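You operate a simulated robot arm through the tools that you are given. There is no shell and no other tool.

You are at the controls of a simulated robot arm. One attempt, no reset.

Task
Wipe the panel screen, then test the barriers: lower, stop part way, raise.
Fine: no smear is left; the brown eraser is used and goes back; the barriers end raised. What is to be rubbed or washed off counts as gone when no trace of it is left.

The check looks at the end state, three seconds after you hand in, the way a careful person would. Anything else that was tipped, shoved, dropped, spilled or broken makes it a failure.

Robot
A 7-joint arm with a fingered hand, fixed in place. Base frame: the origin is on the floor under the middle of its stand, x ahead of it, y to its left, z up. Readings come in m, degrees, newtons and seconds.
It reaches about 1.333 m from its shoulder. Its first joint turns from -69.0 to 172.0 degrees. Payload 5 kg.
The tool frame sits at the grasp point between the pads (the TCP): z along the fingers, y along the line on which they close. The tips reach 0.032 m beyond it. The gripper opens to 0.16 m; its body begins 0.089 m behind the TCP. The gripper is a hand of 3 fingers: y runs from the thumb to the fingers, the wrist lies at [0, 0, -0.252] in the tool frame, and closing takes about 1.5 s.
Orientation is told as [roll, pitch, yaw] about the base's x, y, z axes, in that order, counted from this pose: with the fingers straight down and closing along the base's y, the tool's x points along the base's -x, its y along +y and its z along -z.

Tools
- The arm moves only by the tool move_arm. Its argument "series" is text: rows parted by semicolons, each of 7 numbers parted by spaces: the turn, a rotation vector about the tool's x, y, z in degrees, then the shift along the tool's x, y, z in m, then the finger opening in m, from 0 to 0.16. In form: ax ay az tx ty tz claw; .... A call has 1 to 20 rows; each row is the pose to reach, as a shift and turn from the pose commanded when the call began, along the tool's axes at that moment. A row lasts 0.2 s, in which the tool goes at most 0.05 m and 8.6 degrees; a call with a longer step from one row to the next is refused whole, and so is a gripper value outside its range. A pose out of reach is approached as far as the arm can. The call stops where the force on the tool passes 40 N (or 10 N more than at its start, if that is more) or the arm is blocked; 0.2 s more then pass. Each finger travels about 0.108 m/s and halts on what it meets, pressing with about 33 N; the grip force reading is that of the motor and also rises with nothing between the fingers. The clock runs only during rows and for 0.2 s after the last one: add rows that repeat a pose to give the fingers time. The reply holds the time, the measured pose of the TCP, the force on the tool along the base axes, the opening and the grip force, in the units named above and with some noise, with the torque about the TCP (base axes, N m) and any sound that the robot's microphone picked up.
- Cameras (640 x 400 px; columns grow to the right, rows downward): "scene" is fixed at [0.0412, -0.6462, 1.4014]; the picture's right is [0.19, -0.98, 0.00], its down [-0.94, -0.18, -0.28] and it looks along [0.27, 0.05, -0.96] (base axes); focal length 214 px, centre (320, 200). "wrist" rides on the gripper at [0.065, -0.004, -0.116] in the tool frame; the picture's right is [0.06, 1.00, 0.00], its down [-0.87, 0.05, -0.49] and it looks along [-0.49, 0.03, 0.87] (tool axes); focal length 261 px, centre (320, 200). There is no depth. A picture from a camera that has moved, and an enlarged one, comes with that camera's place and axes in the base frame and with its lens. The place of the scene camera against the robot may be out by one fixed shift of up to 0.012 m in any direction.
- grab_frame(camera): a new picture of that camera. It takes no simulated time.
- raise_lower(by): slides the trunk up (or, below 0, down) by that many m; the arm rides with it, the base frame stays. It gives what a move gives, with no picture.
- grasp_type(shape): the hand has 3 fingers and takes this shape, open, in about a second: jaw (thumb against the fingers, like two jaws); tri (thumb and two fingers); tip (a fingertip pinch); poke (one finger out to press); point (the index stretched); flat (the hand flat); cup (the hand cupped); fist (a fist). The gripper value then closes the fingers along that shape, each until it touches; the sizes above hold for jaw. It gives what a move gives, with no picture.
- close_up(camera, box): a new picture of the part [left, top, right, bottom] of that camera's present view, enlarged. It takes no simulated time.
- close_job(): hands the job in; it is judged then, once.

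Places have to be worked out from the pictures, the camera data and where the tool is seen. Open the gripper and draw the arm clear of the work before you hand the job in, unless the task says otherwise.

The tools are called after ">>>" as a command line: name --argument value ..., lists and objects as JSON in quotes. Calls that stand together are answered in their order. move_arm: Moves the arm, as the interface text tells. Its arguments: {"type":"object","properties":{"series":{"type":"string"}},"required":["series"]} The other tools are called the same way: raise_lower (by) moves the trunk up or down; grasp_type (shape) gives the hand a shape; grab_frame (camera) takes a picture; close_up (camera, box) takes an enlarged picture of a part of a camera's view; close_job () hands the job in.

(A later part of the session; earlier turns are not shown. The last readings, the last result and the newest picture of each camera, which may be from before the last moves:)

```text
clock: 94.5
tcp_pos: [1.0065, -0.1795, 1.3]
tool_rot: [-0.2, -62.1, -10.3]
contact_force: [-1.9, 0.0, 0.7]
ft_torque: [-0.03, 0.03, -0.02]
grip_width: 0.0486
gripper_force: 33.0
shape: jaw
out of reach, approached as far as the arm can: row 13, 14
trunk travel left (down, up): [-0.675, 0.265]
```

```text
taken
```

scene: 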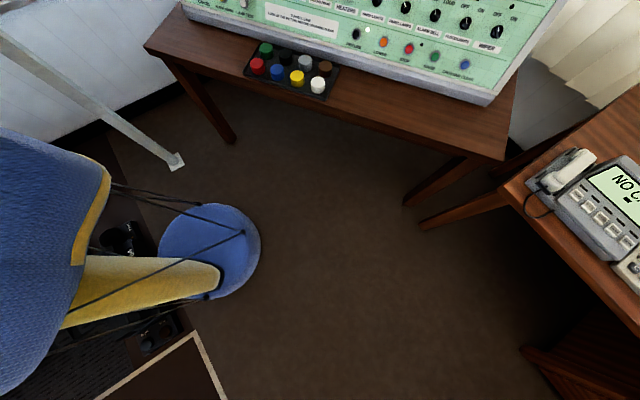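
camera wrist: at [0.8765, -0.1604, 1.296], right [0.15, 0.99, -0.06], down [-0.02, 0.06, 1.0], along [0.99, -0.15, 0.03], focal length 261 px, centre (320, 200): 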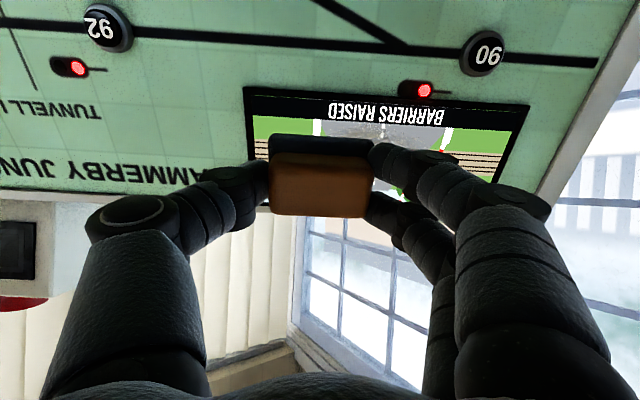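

The elbow appears to have gone back up. I retreat to the folded pose at [0.60, -0.535, 1.28] and check the elbow there.

>>> move_arm --series "-0.8 0 -0.4 0.0145 -0.0353 -0.0239 0.03; -1.5 0 -0.8 0.029 -0.0706 -0.0479 0.03; -2.3 0 -1.2 0.0435 -0.106 -0.0718 0.03; -3 0 -1.6 0.0579 -0.1413 -0.0957 0.03; -3.8 0 -2 0.0724 -0.1766 -0.1197 0.03; -4.6 0 -2.4 0.0869 -0.2119 -0.1436 0.03; -5.3 0 -2.8 0.1014 -0.2472 -0.1675 0.03; -6.1 0 -3.2 0.1159 -0.2825 -0.1915 0.03; -6.8 0 -3.6 0.1304 -0.3179 -0.2154 0.03; -7.6 0 -4 0.1448 -0.3532 -0.2393 0.03; -8.3 0 -4.4 0.1593 -0.3885 -0.2633 0.03; -9.1 0 -4.8 0.1738 -0.4238 -0.2872 0.03; -9.1 0 -4.8 0.1738 -0.4238 -0.2872 0.03"

>>> grab_frame --camera "scene"

```text
clock: 97.3
tcp_pos: [0.6042, -0.5384, 1.277]
tool_rot: [0.3, -62.0, -0.3]
contact_force: [-0.1, 0.5, -1.3]
ft_torque: [-0.02, 0.02, -0.01]
grip_width: 0.0486
gripper_force: 33.0
shape: jaw
trunk travel left (down, up): [-0.675, 0.265]
```

```text
taken
```

scene: 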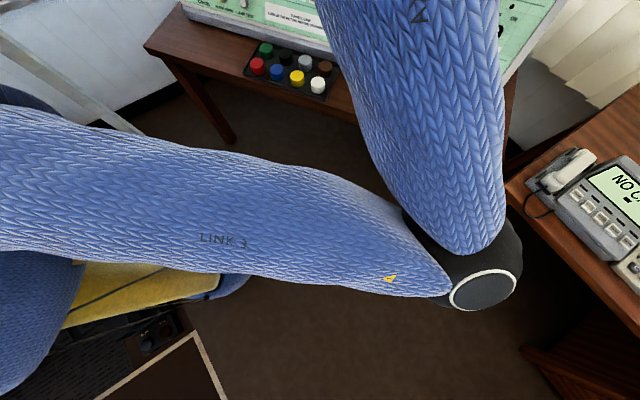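

Now the elbow is to the right and low. I try the very same line to the screen that worked before from this posture.

>>> move_arm --series "0.7 0 0.4 -0.0177 0.0315 0.028 0.03; 1.5 0 0.8 -0.0355 0.0631 0.0561 0.03; 2.2 0 1.2 -0.0532 0.0946 0.0841 0.03; 2.9 0 1.6 -0.0709 0.1262 0.1122 0.03; 3.7 0 2.0 -0.0886 0.1577 0.1402 0.03; 4.4 0 2.3 -0.1064 0.1893 0.1683 0.03; 5.2 0 2.7 -0.1241 0.2208 0.1963 0.03; 5.9 0 3.1 -0.1418 0.2523 0.2243 0.03; 6.6 0 3.5 -0.1595 0.2839 0.2524 0.03; 7.4 0 3.9 -0.1773 0.3154 0.2804 0.03; 8.1 0 4.3 -0.195 0.347 0.3085 0.03; 8.83 0 4.69 -0.2127 0.3785 0.3365 0.03; 8.83 0 4.69 -0.2127 0.3785 0.3365 0.03"

>>> grab_frame --camera "scene"

```text
clock: 100.1
tcp_pos: [0.9833, -0.1742, 1.3097]
tool_rot: [-0.1, -61.9, -9.8]
contact_force: [0.6, 0.0, -0.4]
ft_torque: [0.02, 0.07, -0.01]
grip_width: 0.0487
gripper_force: 33.1
shape: jaw
out of reach, approached as far as the arm can: row 12, 13
trunk travel left (down, up): [-0.675, 0.265]
```

```text
taken
```

scene: 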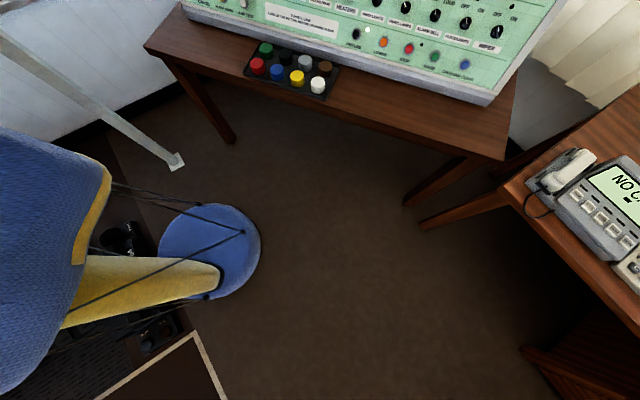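

Same stop: this time the elbow rides high (out of the camera's view), whereas the successful run had it hanging low. To force the elbow down, I back off to free space and point the fingers upward, which only a low elbow allows.

>>> move_arm --series "-1.4 0 -0.8 0.0059 -0.0341 -0.0253 0.03; -2.9 0 -1.5 0.0118 -0.0682 -0.0505 0.03; -4.3 0 -2.3 0.0178 -0.1023 -0.0758 0.03; -5.8 0 -3.1 0.0237 -0.1363 -0.101 0.03; -7.2 0 -3.9 0.0296 -0.1704 -0.1263 0.03; -8.64 0 -4.62 0.0355 -0.2045 -0.1515 0.03; -8.64 0 -4.62 0.0355 -0.2045 -0.1515 0.03"

>>> move_arm --series "0 -8 0 0 0 0 0.03; 0 -16 0 0 0 0 0.03; 0 -24 0 0 0 0 0.03; 0 -32 0 0 0 0 0.03; 0 -40 0 0 0 0 0.03; 0 -48 0 0 0 0 0.03; 0 -56 0 0 0 0 0.03; 0 -64 0 0 0 0 0.03; 0 -64 0 0 0 0 0.03"

>>> grab_frame --camera "scene"

>>> grab_frame --camera "wrist"

```text
clock: 101.7
tcp_pos: [0.8035, -0.348, 1.3444]
tool_rot: [-0.2, -61.7, 0.0]
contact_force: [0.0, 0.8, -0.4]
ft_torque: [-0.05, 0.01, -0.04]
grip_width: 0.0484
gripper_force: 33.0
shape: jaw
trunk travel left (down, up): [-0.675, 0.265]
```

```text
clock: 103.7
tcp_pos: [0.8084, -0.3744, 1.3781]
tool_rot: [-178.8, -55.1, 179.6]
contact_force: [0.5, -0.3, -0.3]
ft_torque: [0.02, -0.01, -0.02]
grip_width: 0.0481
gripper_force: 32.7
shape: jaw
out of reach, approached as far as the arm can: row 8, 9
trunk travel left (down, up): [-0.675, 0.265]
```

```text
taken
```

scene: 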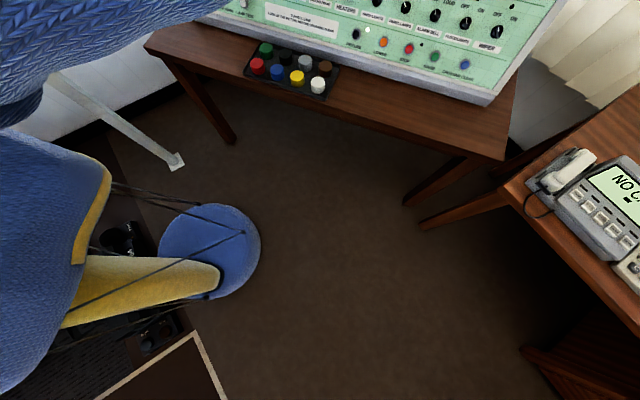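

```text
taken
camera wrist: at [0.751, -0.3808, 1.2589], right [0.03, 1.0, -0.06], down [-0.9, 0.05, 0.43], along [0.43, 0.05, 0.9], focal length 261 px, centre (320, 200)
```

wrist: 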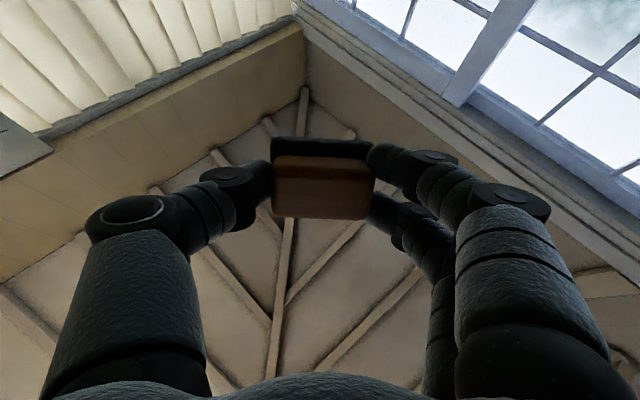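

Fingers point up and the forearm now comes from a low elbow at the left of the scene. I turn back to pitch -62° in place and check that the elbow stays down.

>>> move_arm --series "0 8 0 0 0 0 0.03; 0 16 0 0 0 0 0.03; 0 24 0 0 0 0 0.03; 0 32 0 0 0 0 0.03; 0 40 0 0 0 0 0.03; 0 48 0 0 0 0 0.03; 0 56 0 0 0 0 0.03; 0 63 0 0 0 0 0.03; 0 63 0 0 0 0 0.03"

>>> grab_frame --camera "scene"

```text
clock: 105.7
tcp_pos: [0.8083, -0.3765, 1.3755]
tool_rot: [0.1, -62.9, -0.5]
contact_force: [0.1, 0.2, -0.4]
ft_torque: [0.01, 0.01, 0.0]
grip_width: 0.047
gripper_force: 33.5
shape: jaw
trunk travel left (down, up): [-0.675, 0.265]
```

```text
taken
```

scene: 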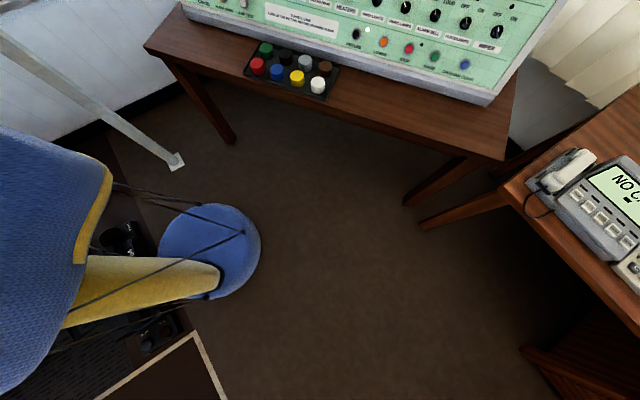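

The elbow went back up as the wrist rose. I raise the trunk to its top so the wrist works below the shoulder, then repeat the fingers-up trick at the lower relative height.

>>> raise_lower --by 0.265

>>> move_arm --series "0 0 0 0.0407 0 0.0208 0.03; 0 0 0 0.0814 0 0.0416 0.03; 0 0 0 0.1221 0 0.0624 0.03; 0 0 0 0.1628 0 0.0833 0.03; 0 0 0 0.2035 0 0.1041 0.03; 0 0 0 0.2442 0 0.1249 0.03; 0 0 0 0.2442 0 0.1249 0.03"

>>> move_arm --series "0 -8 0 0 0 0 0.03; 0 -16 0 0 0 0 0.03; 0 -24 0 0 0 0 0.03; 0 -32 0 0 0 0 0.03; 0 -40 0 0 0 0 0.03; 0 -48 0 0 0 0 0.03; 0 -56 0 0 0 0 0.03; 0 -64 0 0 0 0 0.03; 0 -64 0 0 0 0 0.03"

>>> grab_frame --camera "scene"

```text
clock: 108.4
tcp_pos: [0.8082, -0.376, 1.6414]
tool_rot: [-0.2, -62.9, -0.3]
contact_force: [0.0, 0.1, -0.8]
ft_torque: [-0.02, 0.02, -0.01]
grip_width: 0.047
gripper_force: 32.5
shape: jaw
trunk travel left (down, up): [-0.94, 0.0]
```

```text
clock: 110.0
tcp_pos: [0.8073, -0.3754, 1.3706]
tool_rot: [-0.1, -63.0, -0.3]
contact_force: [-0.6, -0.4, -0.4]
ft_torque: [-0.04, 0.0, 0.03]
grip_width: 0.0468
gripper_force: 33.0
shape: jaw
trunk travel left (down, up): [-0.94, 0.0]
```

```text
clock: 112.0
tcp_pos: [0.8085, -0.4703, 1.5234]
tool_rot: [-176.4, -58.6, 179.4]
contact_force: [0.2, -0.1, 0.1]
ft_torque: [0.02, 0.0, 0.0]
grip_width: 0.042
gripper_force: 32.4
shape: jaw
out of reach, approached as far as the arm can: row 4, 5, 6, 7, 8, 9
trunk travel left (down, up): [-0.94, 0.0]
```

```text
taken
```

scene: 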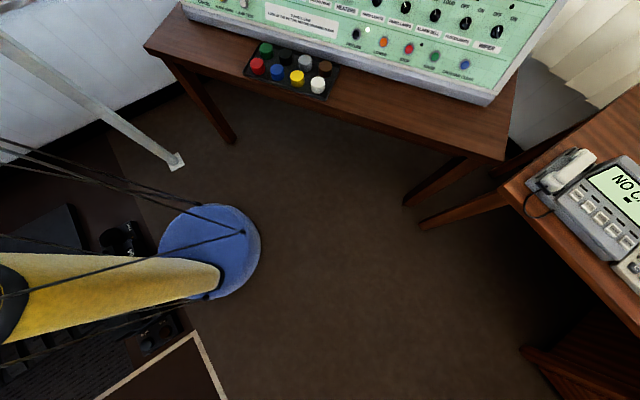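

That pose was only partly reached and the grip reading fell to 0.042 m, so I check the eraser in the hand.

>>> grab_frame --camera "wrist"

>>> close_up --camera "wrist" --box '[220, 100, 420, 225]'

```text
taken
camera wrist: at [0.7446, -0.4837, 1.4069], right [-0.01, 1.0, -0.09], down [-0.88, 0.03, 0.48], along [0.48, 0.08, 0.87], focal length 261 px, centre (320, 200)
```

wrist: 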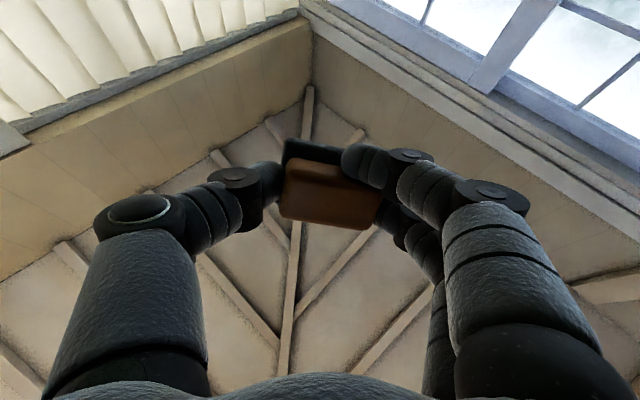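

```text
3.20 times, centred on (320, 162) of wrist
camera zoom: at [0.7446, -0.4837, 1.4069], right [-0.01, 1.0, -0.09], down [-0.88, 0.03, 0.48], along [0.48, 0.08, 0.87], focal length 834 px, centre (320, 320)
```

zoom: 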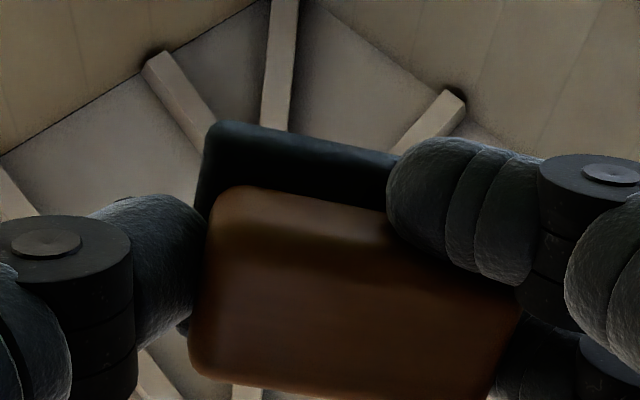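

The eraser has slipped and turned about 12° in the grip during that jerk, so I stop experimenting with it in hand. I bring the hand gently back to fingers-down and will set it on the table before finding a reliable path empty-handed.

>>> move_arm --series "0.08 6.1 0.2 -0.0017 -0.0061 -0.008 0.02; 0.15 12.1 0.3 -0.0035 -0.0122 -0.0161 0.02; 0.23 18.2 0.5 -0.0052 -0.0182 -0.0241 0.02; 0.31 24.3 0.7 -0.007 -0.0243 -0.0322 0.02; 0.39 30.4 0.9 -0.0087 -0.0304 -0.0402 0.02; 0.46 36.4 1 -0.0104 -0.0365 -0.0482 0.02; 0.54 42.5 1.2 -0.0122 -0.0426 -0.0563 0.02; 0.62 48.6 1.4 -0.0139 -0.0486 -0.0643 0.02; 0.69 54.6 1.5 -0.0157 -0.0547 -0.0724 0.02; 0.77 60.7 1.7 -0.0174 -0.0608 -0.0804 0.02; 0.85 66.8 1.9 -0.0191 -0.0669 -0.0884 0.02; 0.92 72.8 2.1 -0.0209 -0.073 -0.0965 0.02; 1 78.9 2.2 -0.0226 -0.079 -0.1045 0.02; 1.08 85 2.4 -0.0244 -0.0851 -0.1126 0.02; 1.16 91.1 2.6 -0.0261 -0.0912 -0.1206 0.02; 1.23 97.1 2.7 -0.0278 -0.0973 -0.1286 0.02; 1.31 103.2 2.9 -0.0296 -0.1034 -0.1367 0.02; 1.39 109.3 3.1 -0.0313 -0.1094 -0.1447 0.02; 1.46 115.3 3.2 -0.0331 -0.1155 -0.1528 0.02; 1.5 121.4 3.4 -0.0348 -0.1216 -0.1608 0.02"

>>> grab_frame --camera "wrist"

>>> close_up --camera "wrist" --box '[220, 100, 420, 225]'

```text
clock: 116.2
tcp_pos: [0.6535, -0.5946, 1.467]
tool_rot: [-0.2, 0.1, -0.2]
contact_force: [0.7, 0.2, 0.2]
ft_torque: [-0.02, 0.01, 0.02]
grip_width: 0.0419
gripper_force: 32.8
shape: jaw
trunk travel left (down, up): [-0.94, 0.0]
```

```text
taken
camera wrist: at [0.589, -0.6005, 1.5823], right [-0.06, 1.0, 0.0], down [0.87, 0.05, 0.49], along [0.49, 0.03, -0.87], focal length 261 px, centre (320, 200)
```

wrist: 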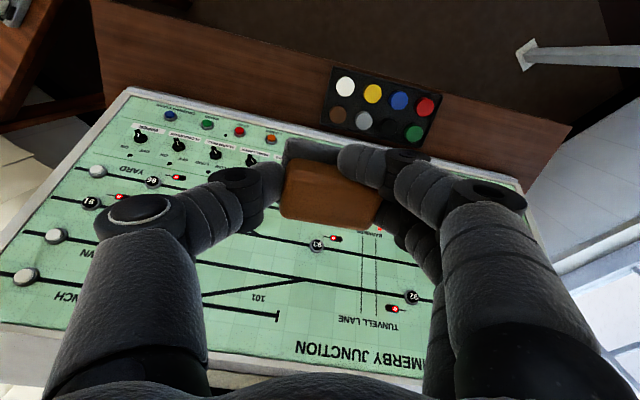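

```text
3.20 times, centred on (320, 162) of wrist
camera zoom: at [0.589, -0.6005, 1.5823], right [-0.06, 1.0, 0.0], down [0.87, 0.05, 0.49], along [0.49, 0.03, -0.87], focal length 834 px, centre (320, 320)
```

zoom: 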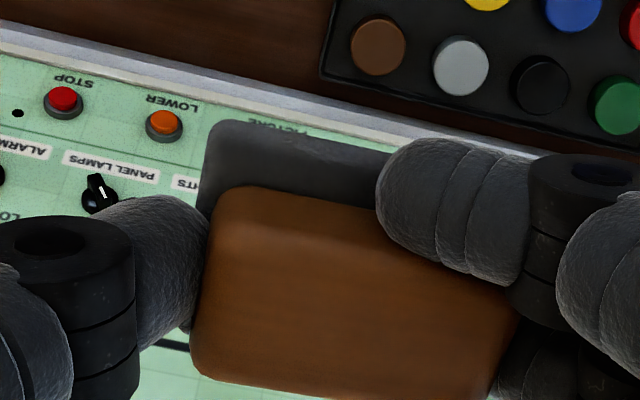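

Still held, just rotated. I move over the eraser's place at this height and lower the trunk by 0.515 m.

>>> move_arm --series "0 0 0 -0.0015 -0.034 0 0.02; 0 0 0 -0.003 -0.068 0 0.02; 0 0 0 -0.0045 -0.102 0 0.02; 0 0 0 -0.006 -0.136 0 0.02; 0 0 0 -0.007 -0.17 0 0.02; 0 0 0 -0.007 -0.17 0 0.02"

>>> raise_lower --by -0.515

>>> grab_frame --camera "wrist"

>>> grab_frame --camera "scene"

```text
clock: 117.6
tcp_pos: [0.6572, -0.7651, 1.4678]
tool_rot: [0.0, -0.1, -0.2]
contact_force: [-0.6, -0.2, -0.4]
ft_torque: [-0.03, 0.01, 0.04]
grip_width: 0.0418
gripper_force: 32.7
shape: jaw
trunk travel left (down, up): [-0.94, 0.0]
```

```text
refused: -0.515 is not a number from -0.4 to 0.4
```

```text
taken
camera wrist: at [0.593, -0.7718, 1.5833], right [-0.06, 1.0, 0.0], down [0.87, 0.05, 0.49], along [0.49, 0.03, -0.87], focal length 261 px, centre (320, 200)
```

wrist: 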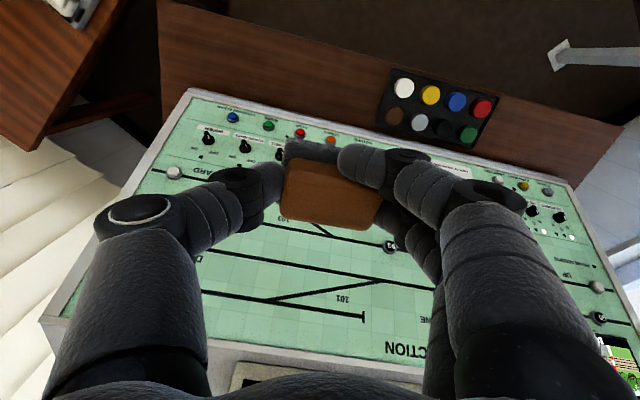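

```text
taken
```

scene: 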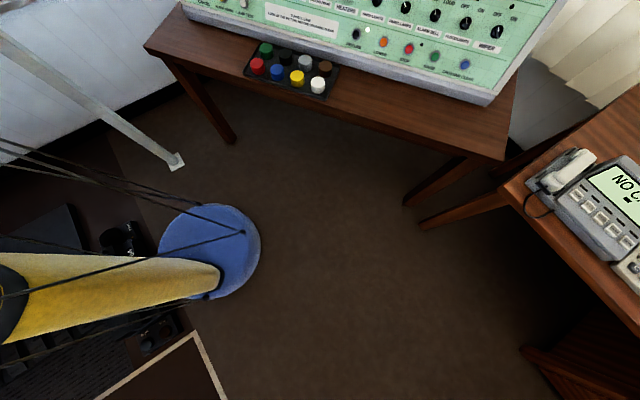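

The trunk takes at most 0.4 m per call, so I lower it in two steps.

>>> raise_lower --by -0.3

>>> raise_lower --by -0.215

>>> grab_frame --camera "wrist"

>>> grab_frame --camera "scene"

```text
clock: 120.6
tcp_pos: [0.6576, -0.7657, 1.1684]
tool_rot: [0.0, -0.2, -0.1]
contact_force: [0.4, -0.9, -0.7]
ft_torque: [-0.03, -0.04, 0.02]
grip_width: 0.0417
gripper_force: 32.9
shape: jaw
trunk travel left (down, up): [-0.64, 0.3]
```

```text
clock: 122.9
tcp_pos: [0.6572, -0.7648, 0.9535]
tool_rot: [0.1, -0.1, -0.1]
contact_force: [0.3, 0.3, -0.7]
ft_torque: [-0.01, 0.02, -0.01]
grip_width: 0.0418
gripper_force: 32.9
shape: jaw
trunk travel left (down, up): [-0.425, 0.515]
```

```text
taken
camera wrist: at [0.5934, -0.7716, 1.0681], right [-0.06, 1.0, 0.0], down [0.87, 0.05, 0.49], along [0.49, 0.03, -0.87], focal length 261 px, centre (320, 200)
```

wrist: 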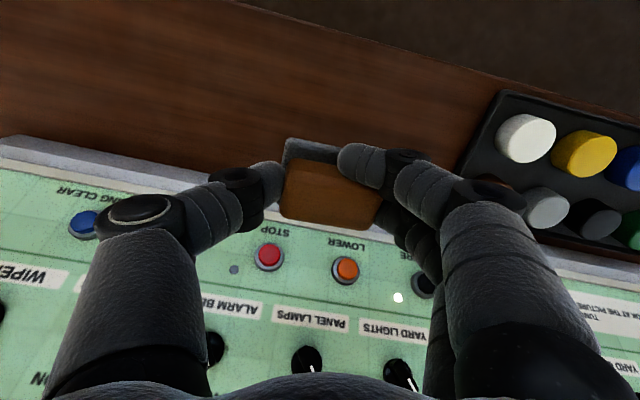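

```text
taken
```

scene: 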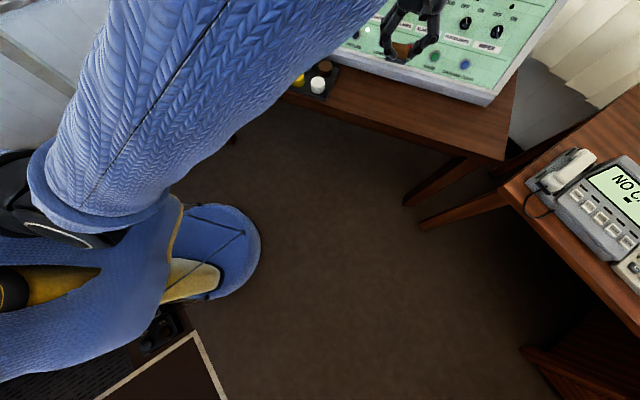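

I turn the hand about +10° so the eraser is square to its original heading, then lower it gently to the table.

>>> move_arm --series "0 0 -3 -0.0005 -0.004 0.03 0.02; 0 0 -6 -0.001 -0.008 0.06 0.02; 0 0 -10 -0.0014 -0.012 0.09 0.02; 0 0 -10 -0.0014 -0.012 0.12 0.02; 0 0 -10 -0.0014 -0.012 0.145 0.02; 0 0 -10 -0.0014 -0.012 0.157 0.02; 0 0 -10 -0.0014 -0.012 0.157 0.02"

>>> grab_frame --camera "wrist"

>>> close_up --camera "scene" --box '[350, 50, 450, 112]'

```text
clock: 124.5
tcp_pos: [0.6594, -0.7777, 0.7964]
tool_rot: [0.0, -0.1, 9.9]
contact_force: [-1.1, 0.3, 0.0]
ft_torque: [-0.04, 0.02, -0.02]
grip_width: 0.0419
gripper_force: 33.1
shape: jaw
trunk travel left (down, up): [-0.425, 0.515]
```

```text
taken
camera wrist: at [0.5975, -0.795, 0.912], right [-0.23, 0.97, 0.0], down [0.85, 0.2, 0.49], along [0.48, 0.11, -0.87], focal length 261 px, centre (320, 200)
```

wrist: 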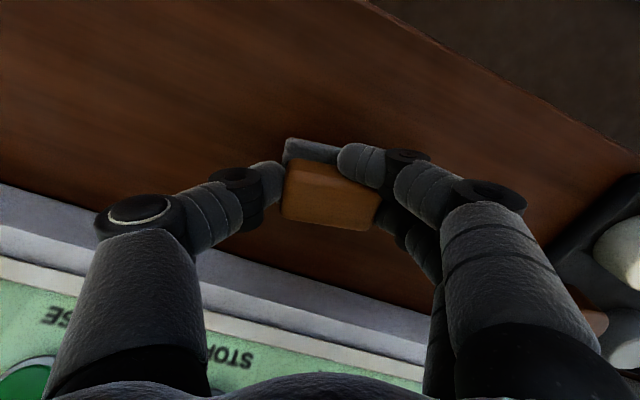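

```text
6.40 times, centred on (400, 81) of scene
camera zoom: at [0.0412, -0.6462, 1.4014], right [0.19, -0.98, 0.0], down [-0.94, -0.18, -0.28], along [0.27, 0.05, -0.96], focal length 1373 px, centre (-192, 962)
```

zoom: 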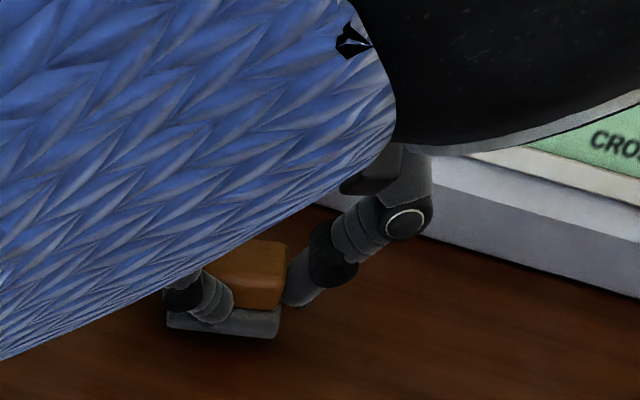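

About 1–2 cm to go; I lower in small steps and watch the force.

>>> move_arm --series "0 0 0 0 0 0.004 0.02; 0 0 0 0 0 0.008 0.02; 0 0 0 0 0 0.011 0.02; 0 0 0 0 0 0.013 0.02; 0 0 0 0 0 0.013 0.02"

```text
clock: 125.7
tcp_pos: [0.6593, -0.7781, 0.7832]
tool_rot: [-0.1, -0.2, 9.9]
contact_force: [-0.5, -2.2, 2.9]
ft_torque: [0.11, -0.07, 0.0]
grip_width: 0.0419
gripper_force: 32.7
shape: jaw
trunk travel left (down, up): [-0.425, 0.515]
```

Contact has begun (3 N). I press 2 mm more for friction and open the fingers slowly.

>>> move_arm --series "0 0 0 0 0 0.002 0.02; 0 0 0 0 0 0.002 0.04; 0 0 0 0 0 0.002 0.045; 0 0 0 0 0 0.002 0.05; 0 0 0 0 0 0.002 0.055; 0 0 0 0 0 0.002 0.06; 0 0 0 0 0 0.002 0.07; 0 0 0 0 0 0.002 0.08; 0 0 0 0 0 0.002 0.1; 0 0 0 0 0 0.002 0.1; 0 0 0 0 0 -0.02 0.1; 0 0 0 0 0 -0.05 0.1; 0 0 0 0 0 -0.05 0.1"

>>> grab_frame --camera "wrist"

```text
clock: 128.5
tcp_pos: [0.6595, -0.7787, 0.8321]
tool_rot: [-0.1, 0.0, 9.8]
contact_force: [0.8, 0.3, 0.0]
ft_torque: [-0.02, -0.01, 0.0]
grip_width: 0.0995
gripper_force: 0.1
shape: jaw
trunk travel left (down, up): [-0.425, 0.515]
```

```text
taken
camera wrist: at [0.5971, -0.7946, 0.9479], right [-0.23, 0.97, 0.0], down [0.85, 0.2, 0.49], along [0.48, 0.11, -0.87], focal length 261 px, centre (320, 200)
```

wrist: 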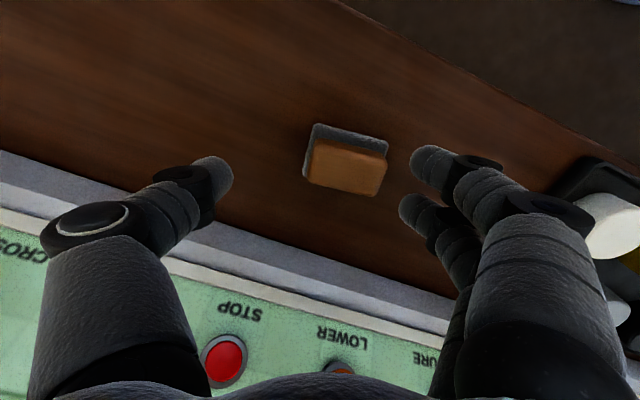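

The eraser is back on the table, released cleanly. I now look for a reliable elbow-down path with the empty hand: raise the trunk, go to [0.75, -0.40, 1.35] at pitch -62°.

>>> raise_lower --by 0.25

>>> move_arm --series "0.4 -5.2 0.7 -0.0128 0.0299 -0.0223 0.1; 0.9 -10.3 1.5 -0.0255 0.0597 -0.0447 0.1; 1.3 -15.5 2.2 -0.0383 0.0896 -0.067 0.1; 1.8 -20.6 2.9 -0.0511 0.1194 -0.0893 0.1; 2.2 -25.8 3.7 -0.0638 0.1493 -0.1117 0.1; 2.7 -31 4.4 -0.0766 0.1791 -0.134 0.1; 3.1 -36.1 5.1 -0.0894 0.209 -0.1563 0.1; 3.5 -41.3 5.9 -0.1021 0.2388 -0.1787 0.1; 4 -46.4 6.6 -0.1149 0.2687 -0.201 0.1; 4.4 -51.6 7.3 -0.1277 0.2985 -0.2233 0.1; 4.9 -56.7 8.1 -0.1404 0.3284 -0.2457 0.1; 5.3 -61.9 8.8 -0.1532 0.3582 -0.268 0.1; 5.3 -61.9 8.8 -0.1532 0.3582 -0.268 0.1"

>>> grab_frame --camera "scene"

```text
clock: 131.1
tcp_pos: [0.6595, -0.7784, 1.0846]
tool_rot: [0.0, 0.0, 9.9]
contact_force: [-0.6, 0.7, -0.1]
ft_torque: [0.01, 0.04, 0.01]
grip_width: 0.0995
gripper_force: 0.0
shape: jaw
trunk travel left (down, up): [-0.675, 0.265]
```

```text
clock: 133.9
tcp_pos: [0.7483, -0.4018, 1.3513]
tool_rot: [0.0, -62.2, 0.0]
contact_force: [-0.2, -1.3, 0.0]
ft_torque: [0.01, 0.01, 0.04]
grip_width: 0.0994
gripper_force: 0.1
shape: jaw
trunk travel left (down, up): [-0.675, 0.265]
```

```text
taken
```

scene: 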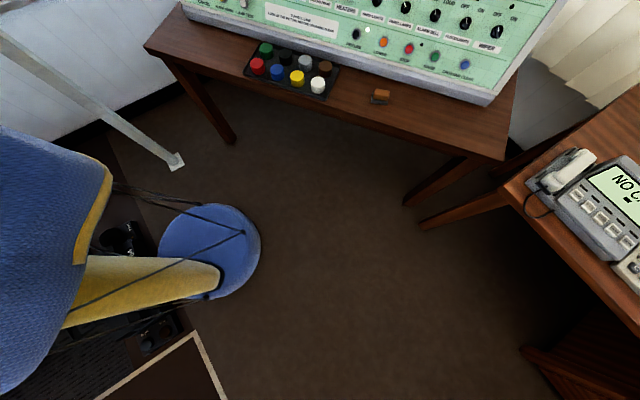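

Elbow up again as expected here. I pitch the fingers up to about -118°, which earlier brought the elbow low, then look.

>>> move_arm --series "0 -8 0 0 0.005 0 0.1; 0 -16 0 -0.005 0.01 0 0.1; 0 -24 0 -0.01 0.02 0.01 0.1; 0 -32 0 -0.015 0.03 0.02 0.1; 0 -40 0 -0.02 0.04 0.03 0.1; 0 -48 0 -0.025 0.05 0.04 0.1; 0 -56 0 -0.025 0.05 0.045 0.1; 0 -56 0 -0.025 0.05 0.045 0.1"

>>> grab_frame --camera "scene"

```text
clock: 135.7
tcp_pos: [0.8031, -0.351, 1.3505]
tool_rot: [-180.0, -61.8, -179.9]
contact_force: [0.7, 0.4, -3.4]
ft_torque: [-0.02, -0.43, 0.03]
grip_width: 0.0998
gripper_force: 0.1
shape: jaw
trunk travel left (down, up): [-0.675, 0.265]
```

```text
taken
```

scene: 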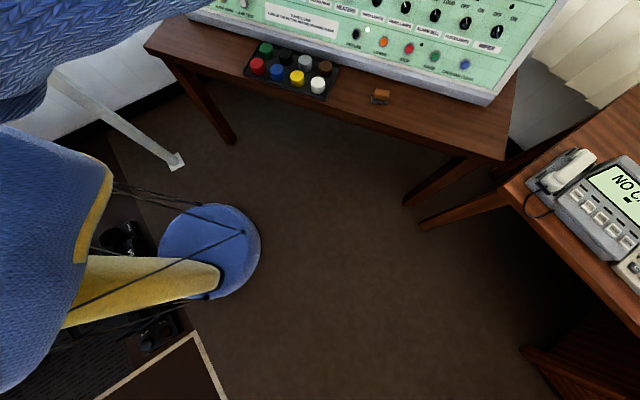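

The elbow is now low and forward (top left of the view). Keeping the fingers raised, I move out toward the screen's height while pitching back only to about -95°.

>>> move_arm --series "0 4 0 0.0161 0.0302 0.023 0.1; 0 8 0 0.0322 0.0603 0.0459 0.1; 0 12 0 0.0483 0.0905 0.0689 0.1; 0 16 0 0.0643 0.1207 0.0918 0.1; 0 20 0 0.0804 0.1508 0.1148 0.1; 0 23 0 0.0965 0.181 0.1377 0.1; 0 23 0 0.0965 0.181 0.1377 0.1"

>>> grab_frame --camera "scene"

```text
clock: 137.3
tcp_pos: [0.9644, -0.1683, 1.3319]
tool_rot: [179.2, -84.8, -179.1]
contact_force: [0.1, 0.2, -0.3]
ft_torque: [0.0, -0.01, 0.02]
grip_width: 0.0999
gripper_force: 0.1
shape: jaw
trunk travel left (down, up): [-0.675, 0.265]
```

```text
taken
```

scene: 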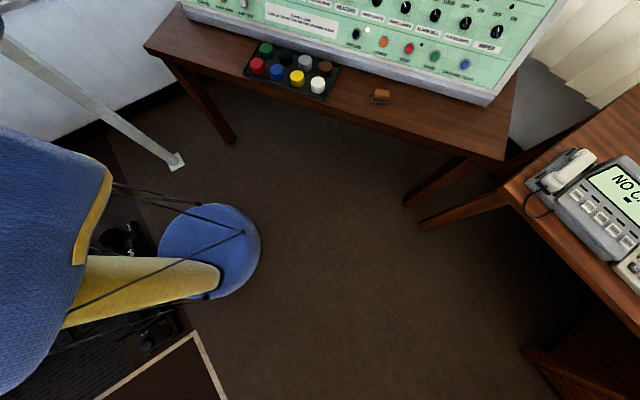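

Pose reached without limits. Now I pitch to -62° with yaw -10° here and see whether the position holds.

>>> move_arm --series "1 7 0 0 0 0 0.1; 2 14 0 0 0 0 0.1; 3 21 0 0 0 0 0.1; 4 28 0 0 0 0 0.1; 5 33 0 0 0 0 0.1; 5 33 0 0 0 0 0.1"

>>> grab_frame --camera "scene"

>>> grab_frame --camera "wrist"

```text
clock: 138.7
tcp_pos: [0.9672, -0.1676, 1.3314]
tool_rot: [-2.1, -62.0, -2.9]
contact_force: [-0.5, -0.6, 0.7]
ft_torque: [0.01, 0.03, 0.01]
grip_width: 0.0997
gripper_force: 0.1
shape: jaw
trunk travel left (down, up): [-0.675, 0.265]
```

```text
taken
```

scene: 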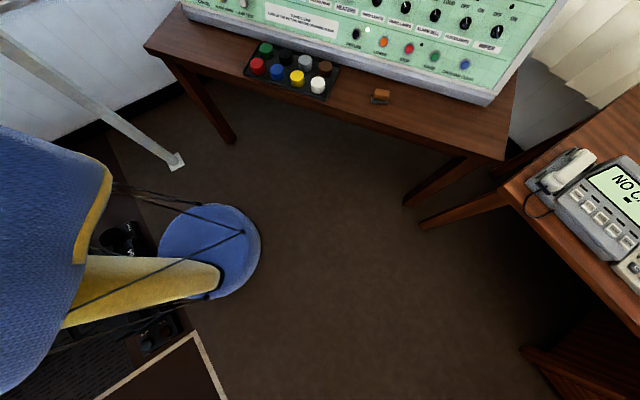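

```text
taken
camera wrist: at [0.835, -0.1622, 1.3282], right [0.05, 1.0, -0.07], down [-0.02, 0.07, 1.0], along [1.0, -0.05, 0.02], focal length 261 px, centre (320, 200)
```

wrist: 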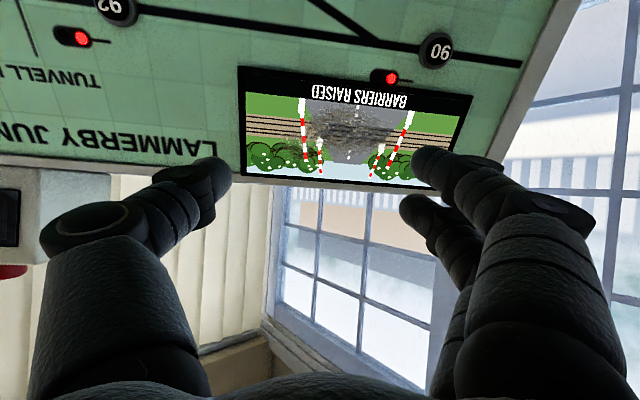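

I trim yaw to -10° and roll to 0, moving to the test point [1.00, -0.156, 1.31].

>>> move_arm --series "2.1 0 1.7 0.001 0.007 0.018 0.1; 4.3 0 3.4 0.0025 0.0137 0.0375 0.1; 4.3 0 3.4 0.0025 0.0137 0.0375 0.1"

>>> move_arm --series "0 0 0 0 0.02 0.02 0.1; 0 0 0 0 0.04 0.03 0.1; 0 0 0 0 0.06 0.03 0.1; 0 0 0 0 0.06 0.03 0.1"

>>> grab_frame --camera "scene"

```text
clock: 139.5
tcp_pos: [0.9858, -0.1702, 1.3097]
tool_rot: [-0.1, -62.2, -10.0]
contact_force: [0.1, 0.8, -1.0]
ft_torque: [-0.04, -0.01, -0.02]
grip_width: 0.0999
gripper_force: 0.1
shape: jaw
out of reach, approached as far as the arm can: row 2, 3
trunk travel left (down, up): [-0.675, 0.265]
```

```text
clock: 140.5
tcp_pos: [0.994, -0.1686, 1.3012]
tool_rot: [-0.1, -62.2, -10.1]
contact_force: [-0.4, 0.5, 0.5]
ft_torque: [0.01, -0.01, 0.0]
grip_width: 0.0995
gripper_force: 0.0
shape: jaw
out of reach, approached as far as the arm can: row 1, 2, 3, 4
trunk travel left (down, up): [-0.675, 0.265]
```

```text
taken
```

scene: 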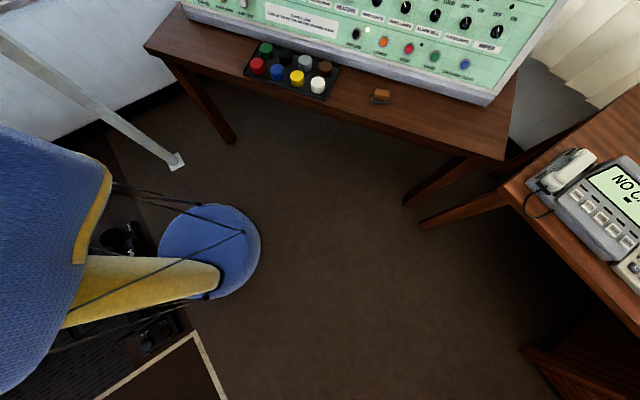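

Still the limiting posture. I go back over the eraser (empty-handed) to repeat the sequence that worked, this time looking at the elbow at every stage.

>>> move_arm --series "-1.1 0 -0.6 0.0062 -0.0338 -0.0249 0.1; -2.2 0 -1.2 0.0125 -0.0677 -0.0499 0.1; -3.3 0 -1.7 0.0187 -0.1015 -0.0748 0.1; -4.4 0 -2.3 0.025 -0.1353 -0.0997 0.1; -5.5 0 -2.9 0.0312 -0.1691 -0.1246 0.1; -6.6 0 -3.5 0.0374 -0.203 -0.1496 0.1; -7.7 0 -4.1 0.0437 -0.2368 -0.1745 0.1; -8.85 0 -4.66 0.0499 -0.2706 -0.1994 0.1; -8.85 0 -4.66 0.0499 -0.2706 -0.1994 0.1"

>>> move_arm --series "0 5.2 0 0.0228 -0.0303 0.0033 0.1; 0 10.3 0 0.0455 -0.0605 0.0066 0.1; 0 15.5 0 0.0683 -0.0908 0.01 0.1; 0 20.7 0 0.0911 -0.121 0.0133 0.1; 0 25.8 0 0.1138 -0.1513 0.0166 0.1; 0 31 0 0.1366 -0.1815 0.0199 0.1; 0 36.2 0 0.1594 -0.2118 0.0232 0.1; 0 41.3 0 0.1821 -0.242 0.0265 0.1; 0 46.5 0 0.2049 -0.2723 0.0299 0.1; 0 51.7 0 0.2277 -0.3025 0.0332 0.1; 0 56.8 0 0.2504 -0.3328 0.0365 0.1; 0 62 0 0.2732 -0.363 0.0398 0.1; 0 62 0 0.2732 -0.363 0.0398 0.1"

>>> grab_frame --camera "scene"

```text
clock: 142.5
tcp_pos: [0.7539, -0.3938, 1.3453]
tool_rot: [-0.1, -62.0, 0.2]
contact_force: [-0.3, -0.3, 1.0]
ft_torque: [0.0, 0.02, -0.04]
grip_width: 0.0998
gripper_force: 0.1
shape: jaw
trunk travel left (down, up): [-0.675, 0.265]
```

```text
clock: 145.3
tcp_pos: [0.6562, -0.7608, 1.0853]
tool_rot: [0.0, -0.2, 0.0]
contact_force: [1.1, 0.1, 0.6]
ft_torque: [-0.01, -0.02, 0.0]
grip_width: 0.1
gripper_force: 0.1
shape: jaw
trunk travel left (down, up): [-0.675, 0.265]
```

```text
taken
```

scene: 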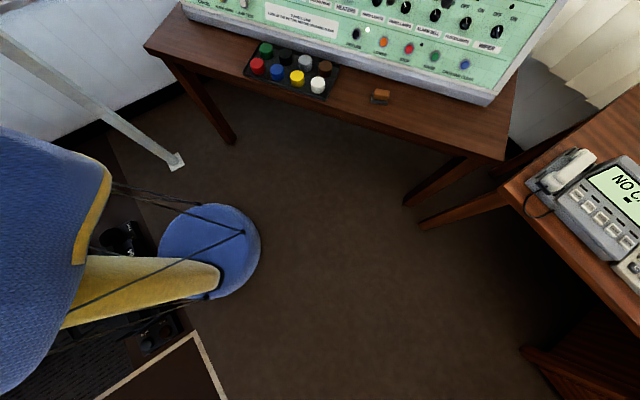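

Elbow is up (out of view). I go to the first-run pose: pitch -15° at [0.604, -0.766, 1.083], and look.

>>> move_arm --series "0 -4 0 0.013 -0.001 0 0.1; 0 -8 0 0.026 -0.003 0 0.1; 0 -12 0 0.039 -0.004 0.001 0.1; 0 -15 0 0.052 -0.005 0.003 0.1; 0 -15 0 0.052 -0.005 0.003 0.1"

>>> grab_frame --camera "scene"

```text
clock: 146.5
tcp_pos: [0.6053, -0.7641, 1.083]
tool_rot: [0.0, -15.2, -0.1]
contact_force: [1.3, 0.1, 0.7]
ft_torque: [-0.02, 0.0, 0.03]
grip_width: 0.0999
gripper_force: 0.0
shape: jaw
trunk travel left (down, up): [-0.675, 0.265]
```

```text
taken
```

scene: 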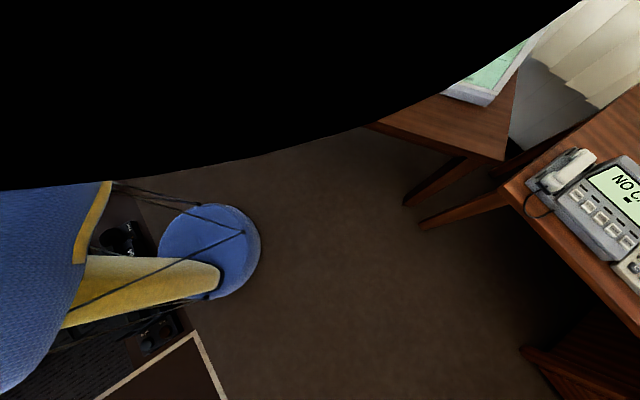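

The elbow is moving right with pitch. I continue pitching here to about -45° and -62° and watch where it goes.

>>> move_arm --series "0 -7 0 0 0 0 0.1; 0 -14 0 0 0 0 0.1; 0 -21 0 0 0 0 0.1; 0 -28 0 0 0 0 0.1; 0 -28 0 0 0 0 0.1"

>>> grab_frame --camera "scene"

>>> move_arm --series "0 -7 0 0 0 0 0.1; 0 -14 0 0 0 0 0.1; 0 -18 0 0 0 0 0.1; 0 -18 0 0 0 0 0.1"

>>> grab_frame --camera "scene"

```text
clock: 147.7
tcp_pos: [0.606, -0.7648, 1.0834]
tool_rot: [0.0, -43.4, -0.2]
contact_force: [0.8, 0.4, 0.1]
ft_torque: [-0.02, -0.02, -0.02]
grip_width: 0.0998
gripper_force: 0.0
shape: jaw
trunk travel left (down, up): [-0.675, 0.265]
```

```text
taken
```

scene: 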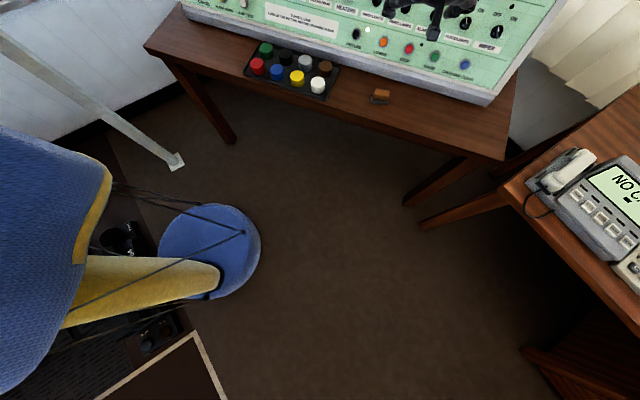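

```text
clock: 148.7
tcp_pos: [0.6045, -0.7655, 1.0834]
tool_rot: [0.0, -61.3, -0.1]
contact_force: [-0.8, -0.3, -0.3]
ft_torque: [-0.02, 0.01, 0.0]
grip_width: 0.0998
gripper_force: 0.1
shape: jaw
trunk travel left (down, up): [-0.675, 0.265]
```

```text
taken
```

scene: 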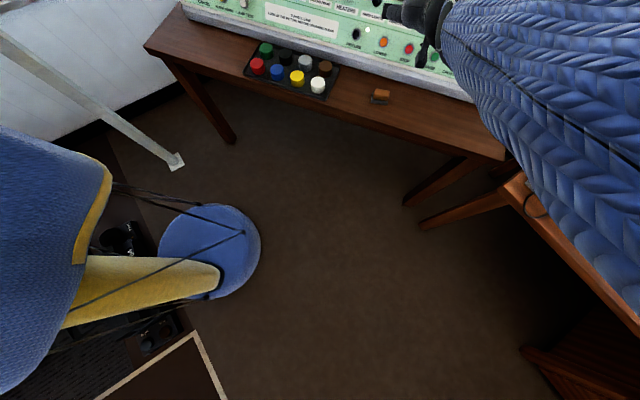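

Now the forearm comes in from the right, elbow out to the right side. I move to the folded pose [0.603, -0.535, 1.281] and look again.

>>> move_arm --series "0 0 0 -0.022 0.03 -0.0117 0.1; 0 0 0 -0.044 0.06 -0.0234 0.1; 0 0 0 -0.066 0.09 -0.035 0.1; 0 0 0 -0.088 0.12 -0.0467 0.1; 0 0 0 -0.11 0.15 -0.0584 0.1; 0 0 0 -0.132 0.18 -0.0701 0.1; 0 0 0 -0.154 0.205 -0.0818 0.1; 0 0 0 -0.1755 0.23 -0.0934 0.1; 0 0 0 -0.1755 0.23 -0.0934 0.1"

>>> grab_frame --camera "scene"

```text
clock: 150.7
tcp_pos: [0.6092, -0.5364, 1.2816]
tool_rot: [0.1, -61.2, -0.2]
contact_force: [-0.1, -0.2, 0.3]
ft_torque: [-0.04, 0.01, -0.02]
grip_width: 0.1001
gripper_force: 0.0
shape: jaw
trunk travel left (down, up): [-0.675, 0.265]
```

```text
taken
```

scene: 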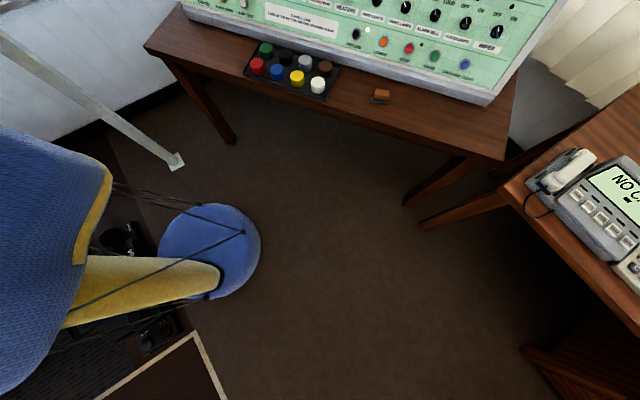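

I look for the posture seen in the successful run, where the elbow lay right and low. I return to [0.605, -0.765], lower the trunk to see the elbow better, and step the pitch back from -61° to -15°.

>>> move_arm --series "0 0 0 0.022 -0.03 0.0117 0.1; 0 0 0 0.044 -0.06 0.0234 0.1; 0 0 0 0.066 -0.09 0.035 0.1; 0 0 0 0.088 -0.12 0.0467 0.1; 0 0 0 0.11 -0.15 0.0584 0.1; 0 0 0 0.132 -0.18 0.0701 0.1; 0 0 0 0.154 -0.205 0.0818 0.1; 0 0 0 0.1755 -0.23 0.0934 0.1; 0 0 0 0.1755 -0.23 0.0934 0.1"

>>> raise_lower --by -0.15

>>> grab_frame --camera "scene"

>>> move_arm --series "0 7 0 0 0 0 0.1; 0 14 0 0 0 0 0.1; 0 21 0 0 0 0 0.1; 0 28 0 0 0 0 0.1; 0 33 0 0 0 0 0.1; 0 33 0 0 0 0 0.1"

>>> grab_frame --camera "scene"

```text
clock: 152.7
tcp_pos: [0.6032, -0.7647, 1.0832]
tool_rot: [-0.1, -61.3, 0.0]
contact_force: [0.0, 0.2, 0.7]
ft_torque: [0.01, 0.03, 0.0]
grip_width: 0.0999
gripper_force: 0.0
shape: jaw
trunk travel left (down, up): [-0.675, 0.265]
```

```text
clock: 154.5
tcp_pos: [0.6036, -0.7642, 0.9336]
tool_rot: [0.0, -61.3, -0.1]
contact_force: [-0.1, -1.1, 0.5]
ft_torque: [0.04, 0.0, -0.02]
grip_width: 0.0996
gripper_force: 0.0
shape: jaw
trunk travel left (down, up): [-0.525, 0.415]
```

```text
taken
```

scene: 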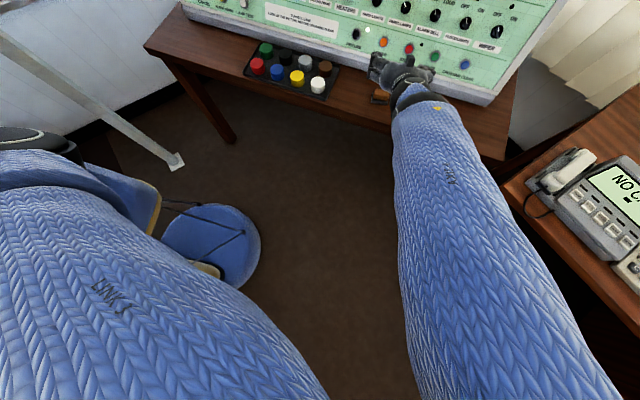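

```text
clock: 155.9
tcp_pos: [0.6026, -0.7659, 0.9329]
tool_rot: [0.0, -28.1, -0.1]
contact_force: [0.2, -0.3, -0.3]
ft_torque: [-0.01, 0.0, 0.04]
grip_width: 0.0999
gripper_force: 0.1
shape: jaw
trunk travel left (down, up): [-0.525, 0.415]
```

```text
taken
```

scene: 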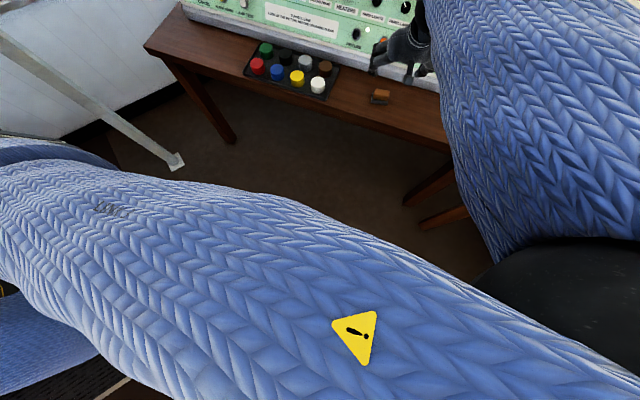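

At pitch -61° the upper arm points back-right, at -28° the elbow is right – similar to the good run. I continue to pitch -15°, look, then raise the trunk and repeat the exact rows of the successful run.

>>> move_arm --series "0 5 0 0 0 0 0.1; 0 10 0 0 0 0 0.1; 0 13 0 0 0 0 0.1; 0 13 0 0 0 0 0.1"

>>> grab_frame --camera "scene"

>>> raise_lower --by 0.15

>>> move_arm --series "0 0 0 -0.0105 0.013 -0.0386 0.11; 0 -5 0 -0.021 0.027 -0.0772 0.11; 0 -10 0 -0.0316 0.04 -0.1158 0.11; 0 -15 0 -0.0421 0.053 -0.1544 0.11; 0 -20 0 -0.0526 0.067 -0.193 0.11; 0 -25 0 -0.0526 0.1 -0.193 0.11; 0 -30 0 -0.0526 0.133 -0.193 0.11; 0 -35 0 -0.0526 0.167 -0.193 0.11; 0 -40 0 -0.0526 0.2 -0.193 0.11; 0 -46.8 0 -0.0526 0.23 -0.193 0.11"

>>> grab_frame --camera "scene"

```text
clock: 156.9
tcp_pos: [0.6032, -0.767, 0.9337]
tool_rot: [0.0, -15.2, -0.1]
contact_force: [-0.4, -0.7, 0.3]
ft_torque: [-0.01, 0.02, 0.03]
grip_width: 0.0999
gripper_force: 0.1
shape: jaw
trunk travel left (down, up): [-0.525, 0.415]
```

```text
taken
```

scene: 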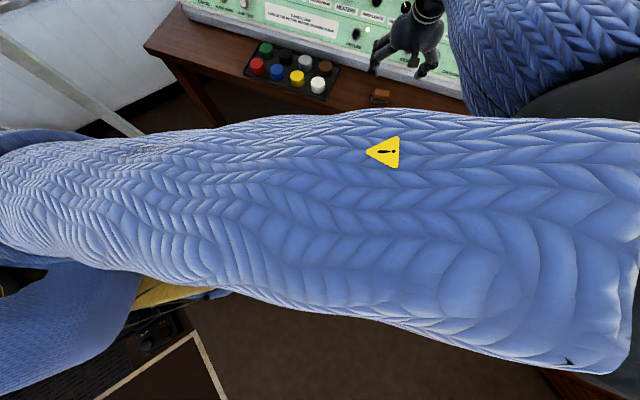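

```text
clock: 158.6
tcp_pos: [0.6034, -0.7666, 1.0836]
tool_rot: [0.0, -15.2, -0.1]
contact_force: [-0.5, 0.1, -0.2]
ft_torque: [0.01, -0.02, 0.0]
grip_width: 0.0997
gripper_force: 0.1
shape: jaw
trunk travel left (down, up): [-0.675, 0.265]
```

```text
clock: 160.8
tcp_pos: [0.6018, -0.5361, 1.2824]
tool_rot: [0.0, -62.1, -0.2]
contact_force: [-0.5, 0.4, 1.1]
ft_torque: [0.01, 0.02, 0.0]
grip_width: 0.1099
gripper_force: 0.0
shape: jaw
trunk travel left (down, up): [-0.675, 0.265]
```

```text
taken
```

scene: 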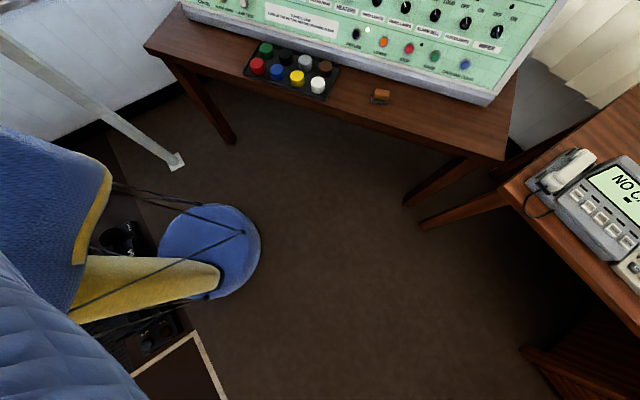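

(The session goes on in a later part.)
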